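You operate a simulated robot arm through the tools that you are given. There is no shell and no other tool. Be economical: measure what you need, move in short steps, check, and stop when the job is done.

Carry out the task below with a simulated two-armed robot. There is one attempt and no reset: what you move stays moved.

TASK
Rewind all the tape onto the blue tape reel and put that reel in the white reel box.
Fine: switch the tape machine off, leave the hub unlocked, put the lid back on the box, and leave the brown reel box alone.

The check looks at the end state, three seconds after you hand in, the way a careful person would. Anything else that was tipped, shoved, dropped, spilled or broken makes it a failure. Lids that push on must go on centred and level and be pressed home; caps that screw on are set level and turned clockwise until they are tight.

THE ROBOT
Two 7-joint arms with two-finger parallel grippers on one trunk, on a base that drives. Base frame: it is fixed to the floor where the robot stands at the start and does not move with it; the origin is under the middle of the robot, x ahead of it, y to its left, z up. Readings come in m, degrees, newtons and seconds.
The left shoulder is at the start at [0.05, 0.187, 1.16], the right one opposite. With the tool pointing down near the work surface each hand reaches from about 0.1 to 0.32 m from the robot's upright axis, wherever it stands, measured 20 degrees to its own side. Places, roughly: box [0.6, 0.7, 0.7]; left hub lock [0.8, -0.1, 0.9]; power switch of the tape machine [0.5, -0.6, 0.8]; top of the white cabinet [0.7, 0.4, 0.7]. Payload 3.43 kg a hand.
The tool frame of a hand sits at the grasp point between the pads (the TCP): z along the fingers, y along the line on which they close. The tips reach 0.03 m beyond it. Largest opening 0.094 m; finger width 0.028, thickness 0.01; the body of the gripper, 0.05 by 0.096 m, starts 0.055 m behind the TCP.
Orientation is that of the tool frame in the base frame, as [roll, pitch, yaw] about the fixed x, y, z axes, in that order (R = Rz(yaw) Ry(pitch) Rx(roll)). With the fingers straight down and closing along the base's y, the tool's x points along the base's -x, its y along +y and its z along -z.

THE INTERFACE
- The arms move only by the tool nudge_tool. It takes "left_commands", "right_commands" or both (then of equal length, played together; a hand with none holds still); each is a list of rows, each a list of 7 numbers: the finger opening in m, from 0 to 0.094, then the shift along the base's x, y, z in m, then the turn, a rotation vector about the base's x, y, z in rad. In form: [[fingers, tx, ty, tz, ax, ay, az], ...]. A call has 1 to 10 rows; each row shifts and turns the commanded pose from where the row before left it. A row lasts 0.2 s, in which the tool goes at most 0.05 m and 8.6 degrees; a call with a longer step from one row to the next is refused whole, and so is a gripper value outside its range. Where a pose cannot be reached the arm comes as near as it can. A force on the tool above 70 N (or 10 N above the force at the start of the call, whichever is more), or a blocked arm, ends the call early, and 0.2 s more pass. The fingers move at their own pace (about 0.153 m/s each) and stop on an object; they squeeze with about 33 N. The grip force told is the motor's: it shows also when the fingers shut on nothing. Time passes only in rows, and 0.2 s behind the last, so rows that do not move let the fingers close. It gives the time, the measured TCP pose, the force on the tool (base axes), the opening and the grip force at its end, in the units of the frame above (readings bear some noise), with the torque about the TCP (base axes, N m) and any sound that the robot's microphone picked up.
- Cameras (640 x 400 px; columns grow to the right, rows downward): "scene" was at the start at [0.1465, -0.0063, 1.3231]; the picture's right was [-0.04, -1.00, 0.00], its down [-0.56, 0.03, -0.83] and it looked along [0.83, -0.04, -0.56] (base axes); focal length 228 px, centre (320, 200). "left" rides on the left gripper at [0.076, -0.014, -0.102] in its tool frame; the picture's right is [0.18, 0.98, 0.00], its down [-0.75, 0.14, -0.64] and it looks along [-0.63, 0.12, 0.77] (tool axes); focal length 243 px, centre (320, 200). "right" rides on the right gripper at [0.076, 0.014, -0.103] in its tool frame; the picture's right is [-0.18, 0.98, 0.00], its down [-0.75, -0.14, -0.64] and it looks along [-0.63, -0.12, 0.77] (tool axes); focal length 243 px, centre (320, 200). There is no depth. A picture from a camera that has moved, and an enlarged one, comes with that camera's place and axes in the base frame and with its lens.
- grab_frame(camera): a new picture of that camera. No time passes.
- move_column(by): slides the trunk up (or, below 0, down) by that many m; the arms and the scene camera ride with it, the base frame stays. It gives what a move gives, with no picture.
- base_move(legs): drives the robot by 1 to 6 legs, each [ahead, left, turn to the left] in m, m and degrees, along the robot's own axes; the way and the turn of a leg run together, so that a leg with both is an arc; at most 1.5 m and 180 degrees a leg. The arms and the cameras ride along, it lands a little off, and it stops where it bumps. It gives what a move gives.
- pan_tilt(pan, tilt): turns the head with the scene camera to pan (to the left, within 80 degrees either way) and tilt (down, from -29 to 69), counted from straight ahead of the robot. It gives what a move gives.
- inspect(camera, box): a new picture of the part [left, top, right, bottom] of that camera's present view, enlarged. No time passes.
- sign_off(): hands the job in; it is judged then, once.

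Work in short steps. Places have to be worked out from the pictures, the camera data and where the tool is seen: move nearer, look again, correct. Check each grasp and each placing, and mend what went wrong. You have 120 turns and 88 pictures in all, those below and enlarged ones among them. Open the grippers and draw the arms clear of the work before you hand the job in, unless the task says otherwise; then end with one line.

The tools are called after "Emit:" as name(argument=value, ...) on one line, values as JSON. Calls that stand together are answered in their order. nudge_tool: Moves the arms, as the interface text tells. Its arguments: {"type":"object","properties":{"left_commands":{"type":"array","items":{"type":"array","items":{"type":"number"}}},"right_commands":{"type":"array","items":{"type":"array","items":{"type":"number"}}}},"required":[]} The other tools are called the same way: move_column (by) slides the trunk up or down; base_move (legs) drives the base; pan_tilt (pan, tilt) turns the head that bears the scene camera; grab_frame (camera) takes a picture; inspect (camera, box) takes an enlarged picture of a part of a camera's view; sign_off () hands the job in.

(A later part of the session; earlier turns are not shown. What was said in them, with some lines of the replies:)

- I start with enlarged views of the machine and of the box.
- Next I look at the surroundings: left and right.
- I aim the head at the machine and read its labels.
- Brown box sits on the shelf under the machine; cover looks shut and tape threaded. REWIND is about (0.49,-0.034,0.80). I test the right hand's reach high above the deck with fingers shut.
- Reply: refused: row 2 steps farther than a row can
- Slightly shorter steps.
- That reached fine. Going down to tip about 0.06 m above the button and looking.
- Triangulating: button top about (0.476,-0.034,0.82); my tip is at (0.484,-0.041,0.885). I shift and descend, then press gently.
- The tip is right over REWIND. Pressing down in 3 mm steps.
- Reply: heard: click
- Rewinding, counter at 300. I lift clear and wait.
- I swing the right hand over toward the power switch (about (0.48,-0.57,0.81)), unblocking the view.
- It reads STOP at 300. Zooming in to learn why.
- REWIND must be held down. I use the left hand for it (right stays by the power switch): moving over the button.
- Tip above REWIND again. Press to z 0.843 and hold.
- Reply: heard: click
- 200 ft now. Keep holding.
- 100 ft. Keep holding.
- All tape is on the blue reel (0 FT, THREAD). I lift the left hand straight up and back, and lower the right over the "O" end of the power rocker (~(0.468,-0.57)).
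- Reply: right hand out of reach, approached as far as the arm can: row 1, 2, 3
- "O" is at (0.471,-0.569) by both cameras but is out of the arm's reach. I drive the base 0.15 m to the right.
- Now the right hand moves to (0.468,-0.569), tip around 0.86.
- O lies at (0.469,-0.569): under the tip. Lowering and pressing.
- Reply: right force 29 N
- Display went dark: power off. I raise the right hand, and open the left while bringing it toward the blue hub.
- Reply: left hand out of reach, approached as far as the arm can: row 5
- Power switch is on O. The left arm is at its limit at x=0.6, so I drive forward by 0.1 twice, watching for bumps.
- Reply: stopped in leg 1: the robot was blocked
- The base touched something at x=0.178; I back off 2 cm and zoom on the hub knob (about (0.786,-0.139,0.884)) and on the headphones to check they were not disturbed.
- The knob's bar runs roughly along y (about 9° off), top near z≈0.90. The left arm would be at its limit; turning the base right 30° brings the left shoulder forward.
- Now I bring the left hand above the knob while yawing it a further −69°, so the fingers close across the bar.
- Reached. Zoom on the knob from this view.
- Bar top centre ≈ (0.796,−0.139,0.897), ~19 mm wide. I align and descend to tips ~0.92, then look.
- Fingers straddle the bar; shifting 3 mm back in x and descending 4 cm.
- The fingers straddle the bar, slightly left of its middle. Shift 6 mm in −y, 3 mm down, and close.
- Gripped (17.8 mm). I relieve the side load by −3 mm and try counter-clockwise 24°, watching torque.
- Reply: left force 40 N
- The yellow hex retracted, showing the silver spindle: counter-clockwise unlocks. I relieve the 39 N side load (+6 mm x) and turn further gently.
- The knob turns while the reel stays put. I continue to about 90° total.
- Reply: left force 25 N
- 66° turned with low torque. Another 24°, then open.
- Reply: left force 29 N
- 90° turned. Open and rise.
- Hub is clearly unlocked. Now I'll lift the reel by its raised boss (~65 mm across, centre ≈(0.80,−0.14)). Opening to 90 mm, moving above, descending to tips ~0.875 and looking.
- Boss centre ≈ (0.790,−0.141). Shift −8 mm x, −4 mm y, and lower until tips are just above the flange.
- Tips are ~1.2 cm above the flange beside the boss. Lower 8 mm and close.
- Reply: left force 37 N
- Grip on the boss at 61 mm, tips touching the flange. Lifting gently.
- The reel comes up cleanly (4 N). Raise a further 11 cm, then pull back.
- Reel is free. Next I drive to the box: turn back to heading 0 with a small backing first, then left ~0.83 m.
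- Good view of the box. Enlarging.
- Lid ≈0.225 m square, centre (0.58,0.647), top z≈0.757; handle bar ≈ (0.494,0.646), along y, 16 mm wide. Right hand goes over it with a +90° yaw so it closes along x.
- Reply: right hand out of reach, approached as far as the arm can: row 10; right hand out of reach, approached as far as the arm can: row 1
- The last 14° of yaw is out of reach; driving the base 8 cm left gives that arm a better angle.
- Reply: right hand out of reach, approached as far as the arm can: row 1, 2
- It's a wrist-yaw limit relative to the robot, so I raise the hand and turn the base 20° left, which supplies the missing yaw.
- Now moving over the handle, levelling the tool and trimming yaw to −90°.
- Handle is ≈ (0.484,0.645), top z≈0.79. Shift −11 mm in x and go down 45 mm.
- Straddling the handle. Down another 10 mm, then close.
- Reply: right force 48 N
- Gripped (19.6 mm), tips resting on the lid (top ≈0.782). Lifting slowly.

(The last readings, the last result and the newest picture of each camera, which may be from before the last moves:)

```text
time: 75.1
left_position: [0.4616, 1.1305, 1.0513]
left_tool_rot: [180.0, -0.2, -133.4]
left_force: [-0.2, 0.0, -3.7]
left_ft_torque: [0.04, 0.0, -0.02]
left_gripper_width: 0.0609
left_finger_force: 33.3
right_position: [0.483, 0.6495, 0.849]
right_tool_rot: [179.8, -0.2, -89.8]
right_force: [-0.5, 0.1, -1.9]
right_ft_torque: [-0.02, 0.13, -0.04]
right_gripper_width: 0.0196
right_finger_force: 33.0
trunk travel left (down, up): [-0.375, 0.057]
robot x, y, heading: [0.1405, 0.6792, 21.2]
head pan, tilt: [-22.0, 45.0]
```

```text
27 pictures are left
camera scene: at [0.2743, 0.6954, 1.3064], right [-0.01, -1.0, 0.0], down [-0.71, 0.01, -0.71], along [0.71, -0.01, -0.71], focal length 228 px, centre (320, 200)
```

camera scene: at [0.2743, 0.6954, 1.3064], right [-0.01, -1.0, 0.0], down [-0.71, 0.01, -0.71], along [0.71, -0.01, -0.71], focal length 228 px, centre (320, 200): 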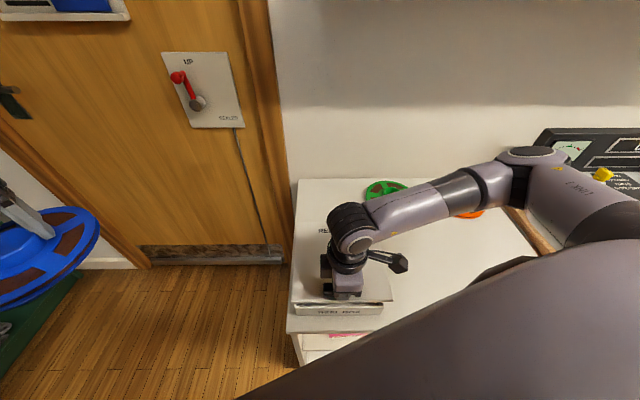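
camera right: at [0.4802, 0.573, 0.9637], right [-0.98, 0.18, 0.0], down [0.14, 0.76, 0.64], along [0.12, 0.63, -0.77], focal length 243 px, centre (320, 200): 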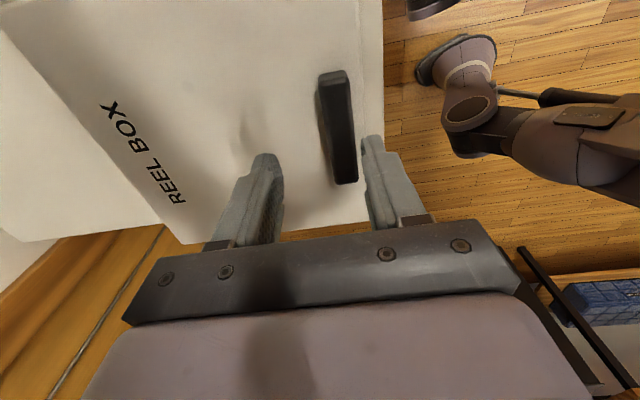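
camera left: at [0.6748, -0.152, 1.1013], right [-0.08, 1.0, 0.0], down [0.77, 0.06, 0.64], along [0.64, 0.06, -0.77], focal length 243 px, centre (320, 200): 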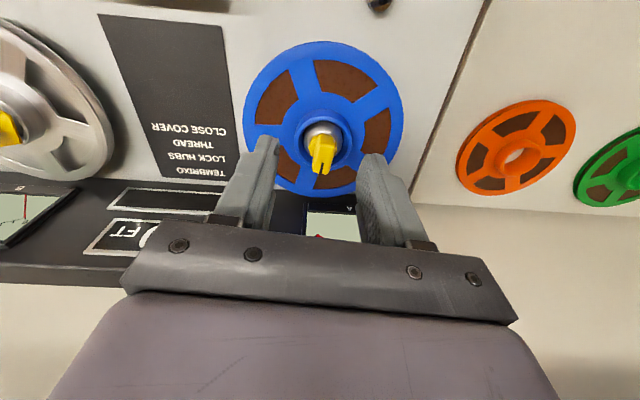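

The lid is lifted level (≈0.2 kg). Raise more, then carry it ~0.3 m to the right over the free cabinet top.

Emit:
nudge_tool(right_commands=[[0.005, 0, 0, 0.03, 0, 0, 0], [0.005, 0, 0, 0.03, 0, 0, 0], [0.005, 0, -0.03, 0.02, 0, 0, 0], [0.005, 0, -0.04, 0, 0, 0, 0], [0.005, 0, -0.04, 0, 0, 0, 0], [0.005, 0, -0.04, 0, 0, 0, 0], [0.005, 0, -0.04, 0, 0, 0, 0], [0.005, 0, -0.04, 0, 0, 0, 0], [0.005, 0, -0.04, 0, 0, 0, 0], [0.005, 0, -0.03, 0, 0, 0, 0]])

Emit:
grab_frame(camera="scene")

```text
time: 77.3
left_position: [0.4621, 1.1305, 1.0517]
left_tool_rot: [179.8, -0.2, -133.6]
left_force: [0.4, 0.1, -3.7]
left_ft_torque: [0.01, 0.0, 0.02]
left_gripper_width: 0.0608
left_finger_force: 32.8
right_position: [0.4868, 0.5573, 0.9303]
right_tool_rot: [179.9, -0.2, -89.9]
right_force: [0.1, 0.5, -1.7]
right_ft_torque: [0.01, 0.18, 0.0]
right_gripper_width: 0.0197
right_finger_force: 33.3
right hand out of reach, approached as far as the arm can: row 5, 6, 7, 8, 9, 10
trunk travel left (down, up): [-0.375, 0.057]
robot x, y, heading: [0.1416, 0.6752, 21.4]
head pan, tilt: [-22.0, 45.0]
```

```text
26 pictures are left
camera scene: at [0.2743, 0.6952, 1.3064], right [-0.01, -1.0, 0.0], down [-0.71, 0.01, -0.71], along [0.71, -0.01, -0.71], focal length 228 px, centre (320, 200)
```

scene: 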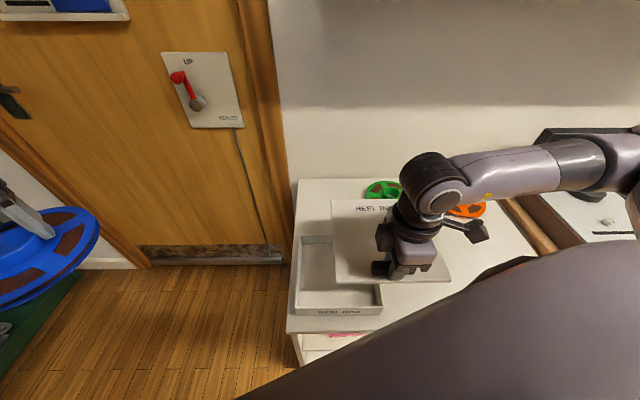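

The yaw limit stops it; I let the hand yaw −45° as it carries the lid further right, clearing the box.

Emit:
nudge_tool(right_commands=[[0.005, 0, -0.02, 0, 0, 0, -0.14], [0.005, 0, -0.035, 0, 0, 0, -0.14], [0.005, 0, -0.035, 0, 0, 0, -0.14], [0.005, 0, -0.035, 0, 0, 0, -0.14], [0.005, 0, -0.035, 0, 0, 0, -0.14], [0.005, 0, -0.035, 0, 0, 0, -0.14], [0.005, 0, 0, 0, 0, 0, 0]])

Emit:
grab_frame(camera="scene")

```text
time: 78.9
left_position: [0.4609, 1.1303, 1.0516]
left_tool_rot: [180.0, -0.2, -133.7]
left_force: [0.2, -0.8, -2.8]
left_ft_torque: [-0.01, 0.01, -0.01]
left_gripper_width: 0.0608
left_finger_force: 32.7
right_position: [0.4922, 0.3622, 0.9278]
right_tool_rot: [-180.0, -0.2, -138.0]
right_force: [0.2, -0.1, -1.7]
right_ft_torque: [0.09, 0.11, 0.0]
right_gripper_width: 0.0195
right_finger_force: 33.1
right hand out of reach, approached as far as the arm can: row 3
trunk travel left (down, up): [-0.375, 0.057]
robot x, y, heading: [0.1382, 0.677, 21.4]
head pan, tilt: [-22.0, 45.0]
```

```text
25 pictures are left
camera scene: at [0.2744, 0.6953, 1.3064], right [-0.01, -1.0, 0.0], down [-0.71, 0.01, -0.71], along [0.71, -0.01, -0.71], focal length 228 px, centre (320, 200)
```

scene: 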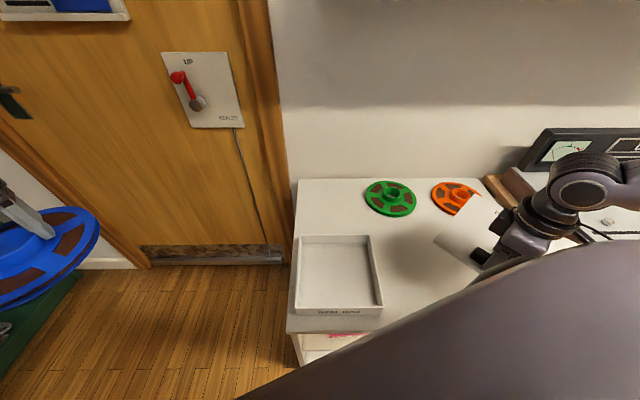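

The box is open and empty, lid clear. Enlarging the box for its interior.

Emit:
inspect(camera="scene", box=[270, 220, 430, 320])

```text
4.00 times, centred on (350, 270) of scene
camera zoom: at [0.2744, 0.6953, 1.3064], right [-0.01, -1.0, 0.0], down [-0.71, 0.01, -0.71], along [0.71, -0.01, -0.71], focal length 914 px, centre (200, -80)
```

zoom: 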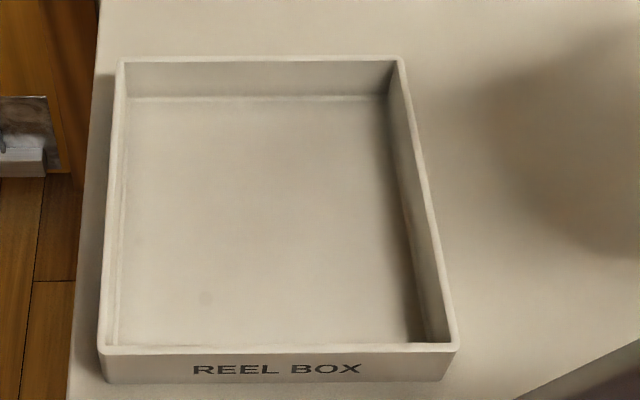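

Box rim centre ≈ (0.565,0.648), ~0.20 m square; reel is 0.17 m. I turn the base back right 21° so the left arm can reach over the box.

Emit:
base_move(legs=[[0, 0, -21.4]])

Emit:
pan_tilt(pan=0, tilt=45)

Emit:
grab_frame(camera="scene")

```text
time: 80.4
left_position: [0.6039, 0.9792, 1.0512]
left_tool_rot: [179.9, -0.2, -155.1]
left_force: [-0.9, -0.2, -3.0]
left_ft_torque: [0.01, 0.01, -0.02]
left_gripper_width: 0.0609
left_finger_force: 32.9
right_position: [0.3527, 0.2538, 0.9278]
right_tool_rot: [179.9, -0.2, -159.4]
right_force: [1.1, -0.4, -1.7]
right_ft_torque: [0.13, 0.04, -0.03]
right_gripper_width: 0.0193
right_finger_force: 33.1
trunk travel left (down, up): [-0.375, 0.057]
robot x, y, heading: [0.1393, 0.6776, -0.1]
head pan, tilt: [-22.0, 45.0]
```

```text
time: 81.3
left_position: [0.605, 0.9798, 1.05]
left_tool_rot: [179.9, -0.2, -155.0]
left_force: [-0.1, -0.1, -3.6]
left_ft_torque: [0.03, -0.01, 0.03]
left_gripper_width: 0.0613
left_finger_force: 33.2
right_position: [0.352, 0.2546, 0.9287]
right_tool_rot: [179.9, -0.2, -159.4]
right_force: [0.4, -0.8, -2.4]
right_ft_torque: [0.19, 0.05, 0.01]
right_gripper_width: 0.0196
right_finger_force: 33.0
trunk travel left (down, up): [-0.375, 0.057]
robot x, y, heading: [0.1389, 0.6786, -0.0]
head pan, tilt: [0.0, 45.0]
```

```text
23 pictures are left
camera scene: at [0.2785, 0.674, 1.3064], right [0.0, -1.0, 0.0], down [-0.71, 0.0, -0.71], along [0.71, 0.0, -0.71], focal length 228 px, centre (320, 200)
```

scene: 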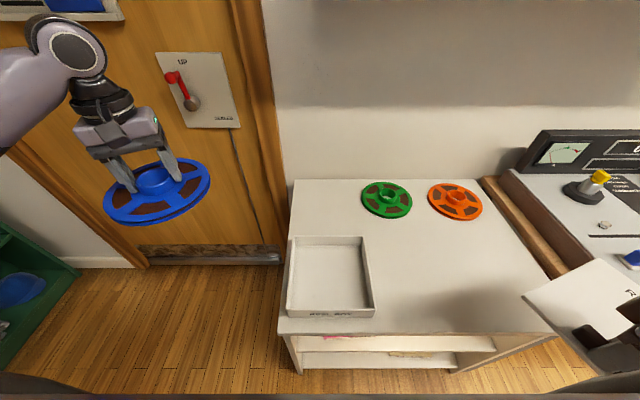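

Left hand carries the reel over the box centre.

Emit:
nudge_tool(left_commands=[[0.04, -0.005, -0.0415, 0, 0, 0, 0], [0.04, -0.005, -0.0415, 0, 0, 0, 0], [0.04, -0.005, -0.0415, 0, 0, 0, 0], [0.04, -0.005, -0.0415, 0, 0, 0, 0], [0.04, -0.005, -0.0415, 0, 0, 0, 0], [0.04, -0.005, -0.0415, 0, 0, 0, 0], [0.04, -0.005, -0.0415, -0.02, 0, 0, 0], [0.04, -0.005, -0.0415, -0.02, 0, 0, 0], [0.04, 0, 0, -0.04, 0, 0, 0], [0.04, 0, 0, -0.04, 0, 0, 0]])

Emit:
nudge_tool(left_commands=[[0.04, 0, 0, -0.04, 0, 0, 0], [0.04, 0, 0, -0.03, 0, 0, 0], [0.04, 0, 0, 0, 0, 0, 0]])

Emit:
inspect(camera="scene", box=[250, 210, 410, 330])

Emit:
grab_frame(camera="left")

```text
time: 83.5
left_position: [0.5647, 0.6479, 0.9292]
left_tool_rot: [179.8, -0.2, -155.0]
left_force: [-0.7, 0.3, -3.4]
left_ft_torque: [0.01, 0.0, -0.01]
left_gripper_width: 0.061
left_finger_force: 33.4
right_position: [0.3533, 0.2534, 0.9281]
right_tool_rot: [179.9, -0.2, -159.4]
right_force: [-0.3, 0.3, -1.7]
right_ft_torque: [0.14, 0.04, 0.0]
right_gripper_width: 0.0192
right_finger_force: 33.3
trunk travel left (down, up): [-0.375, 0.057]
robot x, y, heading: [0.1393, 0.6763, 0.0]
head pan, tilt: [0.0, 45.0]
```

```text
time: 84.3
left_position: [0.5657, 0.647, 0.8598]
left_tool_rot: [-180.0, -0.3, -155.0]
left_force: [-0.1, -0.2, -3.3]
left_ft_torque: [0.01, 0.0, 0.02]
left_gripper_width: 0.061
left_finger_force: 33.0
right_position: [0.3531, 0.2537, 0.9289]
right_tool_rot: [180.0, -0.2, -159.4]
right_force: [0.6, 0.1, -1.5]
right_ft_torque: [0.14, 0.05, 0.0]
right_gripper_width: 0.0194
right_finger_force: 32.7
trunk travel left (down, up): [-0.375, 0.057]
robot x, y, heading: [0.1387, 0.6803, -0.2]
head pan, tilt: [0.0, 45.0]
```

```text
3.33 times, centred on (330, 270) of scene
camera zoom: at [0.2784, 0.6739, 1.3065], right [0.0, -1.0, 0.0], down [-0.71, 0.0, -0.71], along [0.71, 0.0, -0.71], focal length 762 px, centre (287, -33)
```

zoom: 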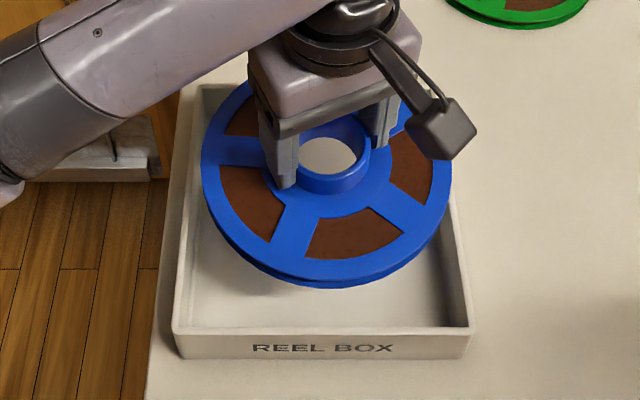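

```text
21 pictures are left
camera left: at [0.5031, 0.6031, 0.9625], right [-0.58, 0.81, 0.0], down [0.63, 0.45, 0.64], along [0.52, 0.37, -0.77], focal length 243 px, centre (320, 200)
```

left: 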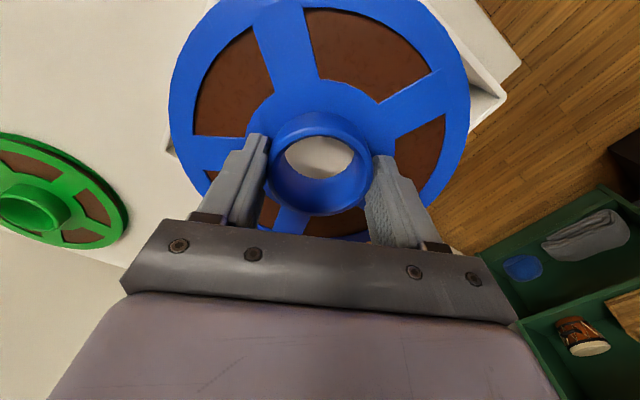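

Reel centre (0.567,0.647) versus box centre (0.568,0.650): good. Shift +3 mm y and lower until it touches the floor of the box.

Emit:
nudge_tool(left_commands=[[0.04, 0.001, 0.003, -0.02, 0, 0, 0], [0.04, 0, 0, -0.025, 0, 0, 0], [0.04, 0, 0, -0.02, 0, 0, 0], [0.04, 0, 0, -0.008, 0, 0, 0], [0.04, 0, 0, 0, 0, 0, 0]])

Emit:
inspect(camera="scene", box=[250, 210, 410, 330])

```text
time: 85.5
left_position: [0.5679, 0.6518, 0.7881]
left_tool_rot: [180.0, -0.2, -154.9]
left_force: [0.0, -0.7, -3.1]
left_ft_torque: [0.0, -0.03, -0.03]
left_gripper_width: 0.0609
left_finger_force: 32.8
right_position: [0.3536, 0.2532, 0.9288]
right_tool_rot: [179.9, -0.2, -159.4]
right_force: [-0.4, -0.3, -2.1]
right_ft_torque: [0.16, 0.03, 0.01]
right_gripper_width: 0.0197
right_finger_force: 32.9
trunk travel left (down, up): [-0.375, 0.057]
robot x, y, heading: [0.1393, 0.6733, -0.3]
head pan, tilt: [0.0, 45.0]
```

```text
3.33 times, centred on (330, 270) of scene
camera zoom: at [0.2785, 0.6739, 1.3064], right [0.0, -1.0, 0.0], down [-0.71, 0.0, -0.71], along [0.71, 0.0, -0.71], focal length 762 px, centre (287, -33)
```

zoom: 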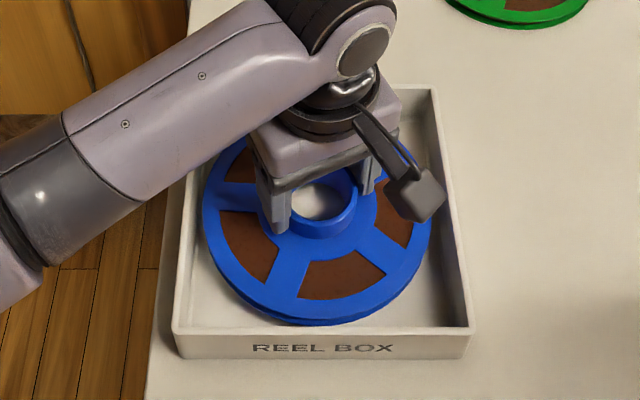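

Inside the walls and centred. Lower further in small steps to contact.

Emit:
nudge_tool(left_commands=[[0.04, 0, 0, -0.008, 0, 0, 0], [0.04, 0, 0, -0.006, 0, 0, 0], [0.04, 0, 0, -0.005, 0, 0, 0], [0.04, 0, 0, 0, 0, 0, 0]])

```text
time: 86.5
left_position: [0.5646, 0.6501, 0.7704]
left_tool_rot: [180.0, 0.0, -154.9]
left_force: [-0.2, -0.2, 7.5]
left_ft_torque: [0.75, -0.44, 0.1]
left_gripper_width: 0.061
left_finger_force: 33.5
right_position: [0.3521, 0.2544, 0.9285]
right_tool_rot: [179.9, -0.2, -159.4]
right_force: [0.8, 0.2, -1.9]
right_ft_torque: [0.16, 0.05, -0.01]
right_gripper_width: 0.0196
right_finger_force: 32.8
trunk travel left (down, up): [-0.375, 0.057]
robot x, y, heading: [0.1404, 0.6752, -0.1]
head pan, tilt: [0.0, 45.0]
```

Touched down. Open, rise, and withdraw to the left.

Emit:
nudge_tool(left_commands=[[0.085, 0, 0, 0, 0, 0, 0], [0.085, 0, 0, 0, 0, 0, 0], [0.085, 0, 0, 0.03, 0, 0, 0], [0.085, 0, 0, 0.045, 0, 0, 0], [0.085, 0, 0, 0.045, 0, 0, 0], [0.085, 0, 0.03, 0.035, 0, 0, 0], [0.085, 0, 0.045, 0.02, 0, 0, 0], [0.085, 0, 0.048, 0, 0, 0, 0], [0.085, 0, 0.048, 0, 0, 0, 0], [0.085, 0, 0.048, 0, 0, 0, 0]])

Emit:
nudge_tool(left_commands=[[0.085, -0.01, 0.048, 0.01, 0, 0, 0], [0.085, -0.01, 0.048, 0.01, 0, 0, 0], [0.085, -0.01, 0.048, 0.01, 0, 0, 0]])

Emit:
inspect(camera="scene", box=[250, 210, 410, 330])

```text
time: 88.7
left_position: [0.5636, 0.8729, 0.945]
left_tool_rot: [179.9, -0.1, -155.1]
left_force: [-0.4, -0.5, -0.2]
left_ft_torque: [-0.01, 0.02, -0.01]
left_gripper_width: 0.0851
left_finger_force: 0.1
right_position: [0.3531, 0.2542, 0.9291]
right_tool_rot: [-180.0, -0.1, -159.4]
right_force: [-0.1, 0.1, -2.0]
right_ft_torque: [0.14, 0.07, -0.02]
right_gripper_width: 0.0193
right_finger_force: 33.3
trunk travel left (down, up): [-0.375, 0.057]
robot x, y, heading: [0.14, 0.6775, -0.2]
head pan, tilt: [0.0, 45.0]
```

```text
time: 89.5
left_position: [0.5387, 1.0159, 0.9728]
left_tool_rot: [180.0, -0.3, -155.2]
left_force: [0.0, 0.1, -0.4]
left_ft_torque: [-0.01, 0.01, 0.0]
left_gripper_width: 0.085
left_finger_force: 0.1
right_position: [0.3517, 0.2551, 0.9291]
right_tool_rot: [-179.9, -0.2, -159.4]
right_force: [0.0, -0.1, -2.4]
right_ft_torque: [0.11, 0.08, 0.01]
right_gripper_width: 0.0193
right_finger_force: 32.7
trunk travel left (down, up): [-0.375, 0.057]
robot x, y, heading: [0.1396, 0.6754, 0.1]
head pan, tilt: [0.0, 45.0]
```

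```text
3.33 times, centred on (330, 270) of scene
camera zoom: at [0.2779, 0.6743, 1.3065], right [0.0, -1.0, 0.0], down [-0.71, 0.0, -0.71], along [0.71, 0.0, -0.71], focal length 762 px, centre (287, -33)
```

zoom: 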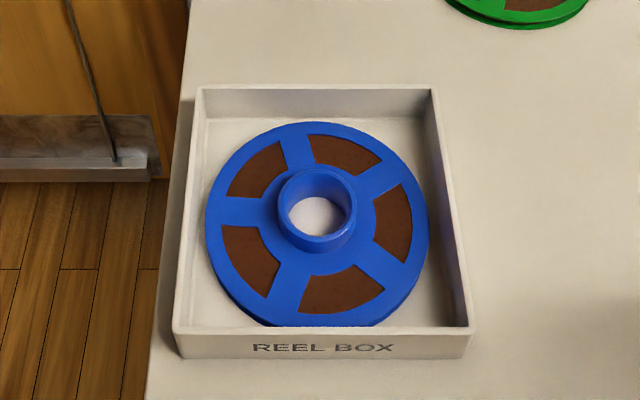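

Reel lies flat in the box. Turn the base back left 21.4° and bring the lid back.

Emit:
base_move(legs=[[0, 0, 21.4]])

Emit:
pan_tilt(pan=-22, tilt=45)

Emit:
nudge_tool(right_commands=[[0.005, 0, 0.04, 0, 0, 0, 0.1], [0.005, 0, 0.04, 0, 0, 0, 0.1], [0.005, 0, 0.04, 0, 0, 0, 0.1], [0.005, 0, 0.04, 0, 0, 0, 0.1], [0.005, 0, 0.04, 0, 0, 0, 0.1], [0.005, 0, 0.04, 0, 0, 0, 0.1], [0.005, 0, 0.02, 0, 0, 0, 0.08]])

```text
time: 91.1
left_position: [0.3812, 1.141, 0.9725]
left_tool_rot: [179.8, -0.2, -132.9]
left_force: [-1.3, 0.1, -0.2]
left_ft_torque: [-0.01, 0.02, 0.0]
left_gripper_width: 0.0851
left_finger_force: 0.1
right_position: [0.4952, 0.3658, 0.9284]
right_tool_rot: [179.9, -0.1, -137.3]
right_force: [0.8, 0.2, -2.2]
right_ft_torque: [0.1, 0.1, 0.02]
right_gripper_width: 0.0195
right_finger_force: 32.8
trunk travel left (down, up): [-0.375, 0.057]
robot x, y, heading: [0.1388, 0.6763, 22.1]
head pan, tilt: [0.0, 45.0]
```

```text
time: 91.9
left_position: [0.3816, 1.1411, 0.9726]
left_tool_rot: [179.8, -0.2, -132.8]
left_force: [-0.3, 0.3, 0.2]
left_ft_torque: [0.02, 0.02, 0.04]
left_gripper_width: 0.085
left_finger_force: 0.0
right_position: [0.4969, 0.3652, 0.9294]
right_tool_rot: [180.0, -0.3, -137.3]
right_force: [-0.1, 0.0, -2.5]
right_ft_torque: [0.15, 0.13, 0.04]
right_gripper_width: 0.0195
right_finger_force: 32.6
trunk travel left (down, up): [-0.375, 0.057]
robot x, y, heading: [0.1397, 0.6788, 22.1]
head pan, tilt: [-22.0, 45.0]
```

```text
time: 93.5
left_position: [0.3811, 1.1404, 0.9724]
left_tool_rot: [180.0, -0.3, -133.0]
left_force: [0.3, -0.4, -0.9]
left_ft_torque: [-0.01, -0.02, -0.03]
left_gripper_width: 0.085
left_finger_force: 0.2
right_position: [0.4949, 0.6233, 0.9292]
right_tool_rot: [180.0, -0.3, -98.3]
right_force: [0.2, 0.6, -1.8]
right_ft_torque: [0.01, 0.16, 0.0]
right_gripper_width: 0.0198
right_finger_force: 32.9
trunk travel left (down, up): [-0.375, 0.057]
robot x, y, heading: [0.1385, 0.6732, 22.0]
head pan, tilt: [-22.0, 45.0]
```

Now trim to the exact original grip pose (0.483,0.650, yaw −89.8) and come down to 0.87.

Emit:
nudge_tool(right_commands=[[0.005, -0.006, 0.013, 0, 0, 0, 0.074], [0.005, -0.006, 0.0135, 0, 0, 0, 0.074], [0.005, 0, 0, -0.03, 0, 0, 0], [0.005, 0, 0, -0.027, 0, 0, 0], [0.005, 0, 0, 0, 0, 0, 0]])

Emit:
inspect(camera="scene", box=[250, 210, 410, 330])

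```text
time: 94.7
left_position: [0.3816, 1.141, 0.9719]
left_tool_rot: [179.9, -0.1, -132.9]
left_force: [0.4, 1.2, -0.3]
left_ft_torque: [-0.01, 0.03, 0.03]
left_gripper_width: 0.0851
left_finger_force: 0.1
right_position: [0.4856, 0.6532, 0.8711]
right_tool_rot: [180.0, -0.3, -89.9]
right_force: [0.1, -0.2, -2.1]
right_ft_torque: [0.02, 0.14, -0.04]
right_gripper_width: 0.0196
right_finger_force: 33.0
trunk travel left (down, up): [-0.375, 0.057]
robot x, y, heading: [0.1365, 0.6742, 22.1]
head pan, tilt: [-22.0, 45.0]
```

```text
3.33 times, centred on (330, 270) of scene
camera zoom: at [0.274, 0.6963, 1.3065], right [0.0, -1.0, 0.0], down [-0.71, 0.0, -0.71], along [0.71, 0.0, -0.71], focal length 762 px, centre (287, -33)
```

zoom: 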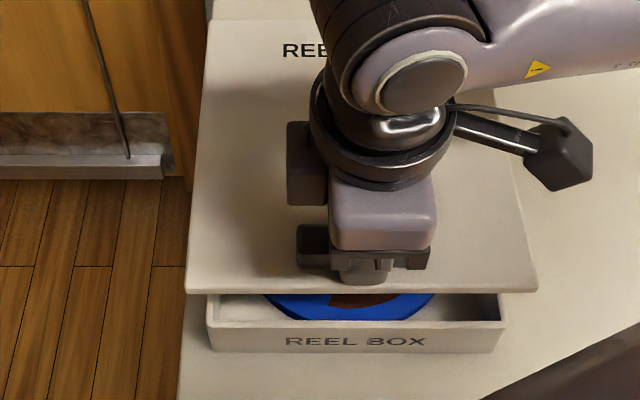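

Lid aligned with the box to ~2 mm. Trim (−2,−2 mm) and lower in small steps.

Emit:
nudge_tool(right_commands=[[0.005, -0.002, -0.002, -0.02, 0, 0, 0], [0.005, 0, 0, -0.015, 0, 0, 0], [0.005, 0, 0, -0.007, 0, 0, 0], [0.005, 0, 0, 0, 0, 0, 0]])

Emit:
inspect(camera="scene", box=[250, 210, 410, 330])

```text
time: 95.7
left_position: [0.3824, 1.1404, 0.9724]
left_tool_rot: [179.9, -0.3, -132.9]
left_force: [-0.3, 0.1, 0.3]
left_ft_torque: [-0.02, 0.01, -0.04]
left_gripper_width: 0.0849
left_finger_force: 0.1
right_position: [0.4842, 0.6508, 0.8298]
right_tool_rot: [179.9, -0.2, -90.0]
right_force: [0.8, 0.3, -2.0]
right_ft_torque: [0.01, 0.19, 0.03]
right_gripper_width: 0.0196
right_finger_force: 32.6
trunk travel left (down, up): [-0.375, 0.057]
robot x, y, heading: [0.1354, 0.6815, 22.1]
head pan, tilt: [-22.0, 45.0]
```

```text
3.33 times, centred on (330, 270) of scene
camera zoom: at [0.274, 0.6963, 1.3065], right [0.0, -1.0, 0.0], down [-0.71, 0.0, -0.71], along [0.71, 0.0, -0.71], focal length 762 px, centre (287, -33)
```

zoom: 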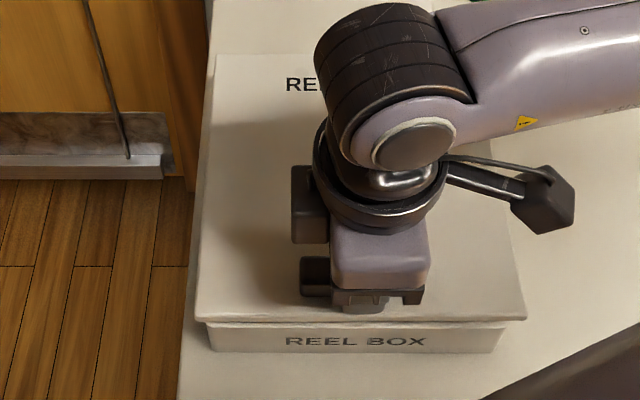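

Well aligned. Lowering the last ~18 mm and pressing.

Emit:
nudge_tool(right_commands=[[0.005, 0, 0, -0.006, 0, 0, 0], [0.005, 0, 0, -0.006, 0, 0, 0], [0.005, 0, 0, -0.005, 0, 0, 0], [0.005, 0, 0, -0.003, 0, 0, 0], [0.005, 0, 0, 0, 0, 0, 0]])

Emit:
inspect(camera="scene", box=[250, 210, 410, 330])

```text
time: 96.9
left_position: [0.3806, 1.1401, 0.9745]
left_tool_rot: [180.0, -0.1, -133.0]
left_force: [0.4, 0.7, -0.4]
left_ft_torque: [0.02, 0.04, 0.01]
left_gripper_width: 0.0848
left_finger_force: 0.1
right_position: [0.4828, 0.6516, 0.8132]
right_tool_rot: [-179.7, 0.0, -89.8]
right_force: [-0.5, -5.9, 30.1]
right_ft_torque: [-0.06, 0.22, -0.01]
right_gripper_width: 0.0194
right_finger_force: 32.9
trunk travel left (down, up): [-0.375, 0.057]
robot x, y, heading: [0.1411, 0.6746, 22.1]
head pan, tilt: [-22.0, 45.0]
```

```text
3.33 times, centred on (330, 270) of scene
camera zoom: at [0.2722, 0.6959, 1.3072], right [0.0, -1.0, 0.0], down [-0.71, 0.0, -0.71], along [0.71, 0.0, -0.71], focal length 762 px, centre (287, -33)
```

zoom: 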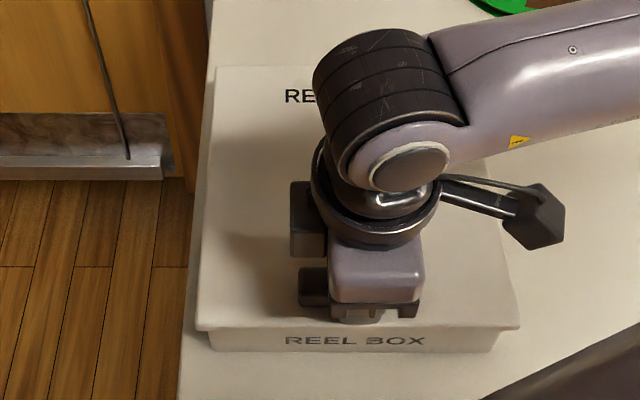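

Lid is down at the original height (30 N). Release, rise, then I'll press the middle with closed fingers.

Emit:
nudge_tool(right_commands=[[0.005, 0, 0, 0.003, 0, 0, 0], [0.045, 0, 0, 0, 0, 0, 0], [0.045, 0, 0, 0, 0, 0, 0], [0.045, 0, 0, 0.03, 0, 0, 0], [0.03, 0, 0, 0.03, 0, 0, 0], [0, 0.04, 0, 0, 0, 0, 0], [0, 0.045, 0, 0, 0, 0, 0], [0, 0, 0, -0.035, 0, 0, 0], [0, 0, 0, -0.015, 0, 0, 0], [0, 0, 0, 0, 0, 0, 0]])

```text
time: 99.1
left_position: [0.3818, 1.1401, 0.9709]
left_tool_rot: [-179.9, -0.2, -132.8]
left_force: [-0.4, 0.2, -0.3]
left_ft_torque: [-0.06, -0.03, 0.01]
left_gripper_width: 0.0849
left_finger_force: 0.1
right_position: [0.5457, 0.6516, 0.8216]
right_tool_rot: [180.0, -0.2, -89.9]
right_force: [0.3, 0.1, 0.5]
right_ft_torque: [-0.01, 0.02, -0.03]
right_gripper_width: 0.0002
right_finger_force: 33.0
right hand out of reach, approached as far as the arm can: row 7
trunk travel left (down, up): [-0.375, 0.057]
robot x, y, heading: [0.1439, 0.6772, 22.1]
head pan, tilt: [-22.0, 45.0]
```

Relax the yaw to reach the lid's middle, then press down gently.

Emit:
nudge_tool(right_commands=[[0, 0, 0, 0.01, 0, 0, -0.14], [0, 0, 0, 0, 0, 0, -0.14], [0, 0.025, 0, 0, 0, 0, -0.14], [0, 0, 0, -0.012, 0, 0, 0], [0, 0, 0, -0.007, 0, 0, 0], [0, 0, 0, -0.005, 0, 0, 0], [0, 0, 0, 0, 0, 0, 0]])

```text
time: 100.7
left_position: [0.3792, 1.1407, 0.9736]
left_tool_rot: [179.9, 0.0, -132.9]
left_force: [0.0, 0.2, -0.1]
left_ft_torque: [0.01, 0.01, -0.02]
left_gripper_width: 0.0849
left_finger_force: 0.1
right_position: [0.5689, 0.6501, 0.8122]
right_tool_rot: [-179.7, 0.3, -114.1]
right_force: [-0.7, -9.7, 40.7]
right_ft_torque: [-0.45, 0.15, 0.09]
right_gripper_width: 0.0002
right_finger_force: 33.4
trunk travel left (down, up): [-0.375, 0.057]
robot x, y, heading: [0.1409, 0.6752, 21.9]
head pan, tilt: [-22.0, 45.0]
```

Center is at 0.782, same as the front: level and pressed home. Withdraw both hands.

Emit:
nudge_tool(right_commands=[[0, 0, 0, 0.02, 0, 0, 0], [0, 0, 0, 0.045, 0, 0, 0], [0, 0, 0, 0.045, 0, 0, -0.1], [0.05, -0.02, -0.035, 0.02, 0, 0, -0.1], [0.05, -0.02, -0.04, 0.01, 0, 0, -0.1], [0.05, -0.02, -0.04, 0, 0, 0, -0.1], [0.05, -0.02, -0.04, 0, 0, 0, -0.1], [0.05, -0.02, -0.04, 0, 0, 0, -0.1], [0.05, -0.02, -0.04, 0, 0, 0, 0], [0.05, -0.02, -0.04, 0, 0, 0, 0]])

Emit:
grab_frame(camera="scene")

Emit:
inspect(camera="scene", box=[250, 210, 410, 330])

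```text
time: 102.9
left_position: [0.381, 1.1408, 0.9716]
left_tool_rot: [180.0, 0.0, -132.9]
left_force: [-0.3, 0.0, -0.6]
left_ft_torque: [0.03, -0.01, 0.03]
left_gripper_width: 0.0849
left_finger_force: 0.0
right_position: [0.4734, 0.3668, 0.9442]
right_tool_rot: [179.8, -0.2, -148.2]
right_force: [-0.1, 0.4, -1.3]
right_ft_torque: [0.0, -0.01, -0.03]
right_gripper_width: 0.0502
right_finger_force: 0.0
right hand out of reach, approached as far as the arm can: row 7, 8, 9, 10
trunk travel left (down, up): [-0.375, 0.057]
robot x, y, heading: [0.1398, 0.6795, 22.0]
head pan, tilt: [-22.0, 45.0]
```

```text
15 pictures are left
camera scene: at [0.2732, 0.6963, 1.3066], right [0.0, -1.0, 0.0], down [-0.71, 0.0, -0.71], along [0.71, 0.0, -0.71], focal length 228 px, centre (320, 200)
```

scene: 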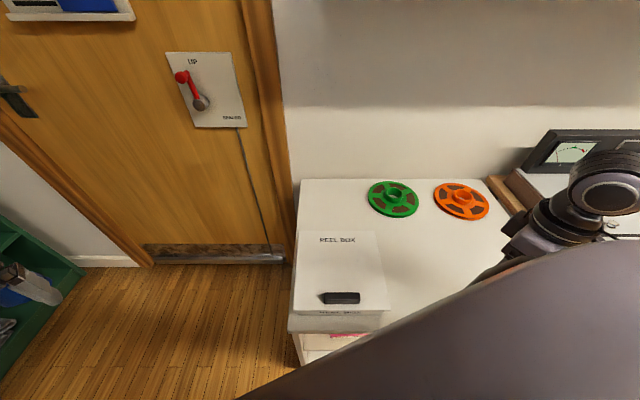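

```text
3.33 times, centred on (330, 270) of scene
camera zoom: at [0.2732, 0.6963, 1.3066], right [0.0, -1.0, 0.0], down [-0.71, 0.0, -0.71], along [0.71, 0.0, -0.71], focal length 762 px, centre (287, -33)
```

zoom: 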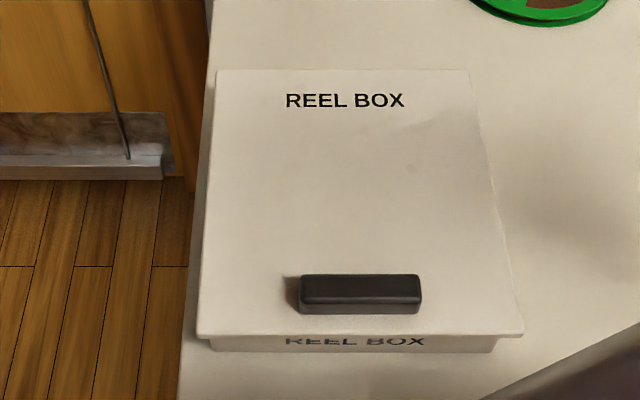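

Lid is seated as it was originally. I back off and take a last look at the machine, headphones and brown box.

Emit:
base_move(legs=[[-0.15, 0, 0], [0, 0, -22]])

Emit:
pan_tilt(pan=-40, tilt=35)

Emit:
grab_frame(camera="scene")

```text
time: 105.5
left_position: [0.4013, 0.9567, 0.971]
left_tool_rot: [180.0, -0.2, -155.3]
left_force: [0.0, -0.3, -0.1]
left_ft_torque: [0.01, -0.02, 0.02]
left_gripper_width: 0.0846
left_finger_force: 0.1
right_position: [0.1913, 0.2057, 0.944]
right_tool_rot: [179.8, -0.3, -170.8]
right_force: [0.1, 0.0, 0.8]
right_ft_torque: [-0.01, 0.0, 0.03]
right_gripper_width: 0.0498
right_finger_force: 0.1
trunk travel left (down, up): [-0.375, 0.057]
robot x, y, heading: [0.0017, 0.6201, -0.4]
head pan, tilt: [-22.0, 45.0]
```

```text
time: 106.3
left_position: [0.4016, 0.9559, 0.9727]
left_tool_rot: [180.0, -0.2, -155.3]
left_force: [-0.1, -0.3, -0.4]
left_ft_torque: [0.01, 0.02, 0.02]
left_gripper_width: 0.085
left_finger_force: 0.0
right_position: [0.1904, 0.2061, 0.9438]
right_tool_rot: [179.8, -0.3, -170.8]
right_force: [0.2, 0.3, -0.7]
right_ft_torque: [0.0, 0.02, 0.02]
right_gripper_width: 0.0499
right_finger_force: 0.1
trunk travel left (down, up): [-0.375, 0.057]
robot x, y, heading: [0.0027, 0.6198, -0.4]
head pan, tilt: [-40.0, 35.0]
```

```text
13 pictures are left
camera scene: at [0.1255, 0.561, 1.3213], right [-0.65, -0.76, 0.0], down [-0.44, 0.37, -0.82], along [0.62, -0.53, -0.57], focal length 228 px, centre (320, 200)
```

scene: 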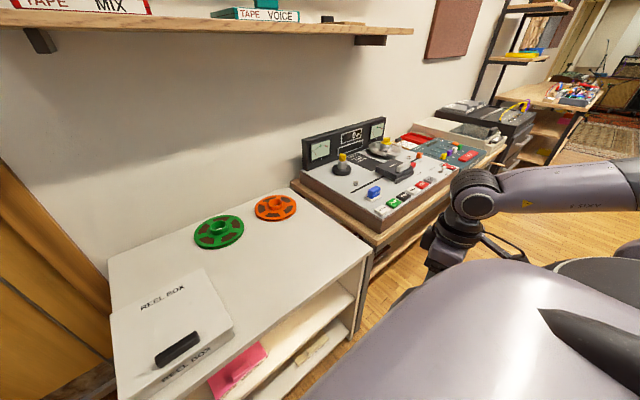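

One check on the box seam and the machine.

Emit:
inspect(camera="scene", box=[100, 260, 260, 400])

Emit:
inspect(camera="scene", box=[290, 110, 490, 235])

```text
2.86 times, centred on (180, 330) of scene
camera zoom: at [0.1255, 0.561, 1.3213], right [-0.65, -0.76, 0.0], down [-0.44, 0.37, -0.82], along [0.62, -0.53, -0.57], focal length 653 px, centre (720, -171)
```

zoom: 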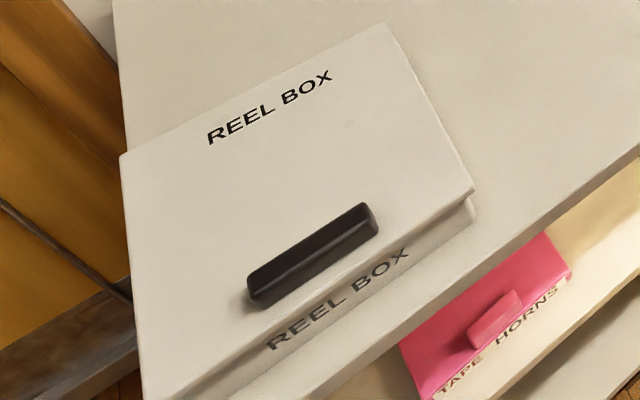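

```text
3.20 times, centred on (390, 172) of scene
camera zoom: at [0.1255, 0.561, 1.3213], right [-0.65, -0.76, 0.0], down [-0.44, 0.37, -0.82], along [0.62, -0.53, -0.57], focal length 731 px, centre (96, 288)
```

zoom: 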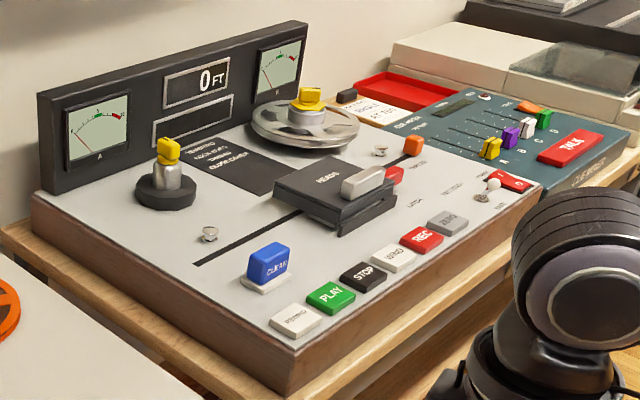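

Everything is in place: tape on the blue reel, reel boxed, lid level, machine off, hub unlocked. Handing in.

Emit:
sign_off()

```text
The job is handed in.
```

The tape is fully rewound onto the blue reel, which is in the white box with its lid pressed on level. The machine is switched off, the left hub is unlocked, and I did not touch the brown box.
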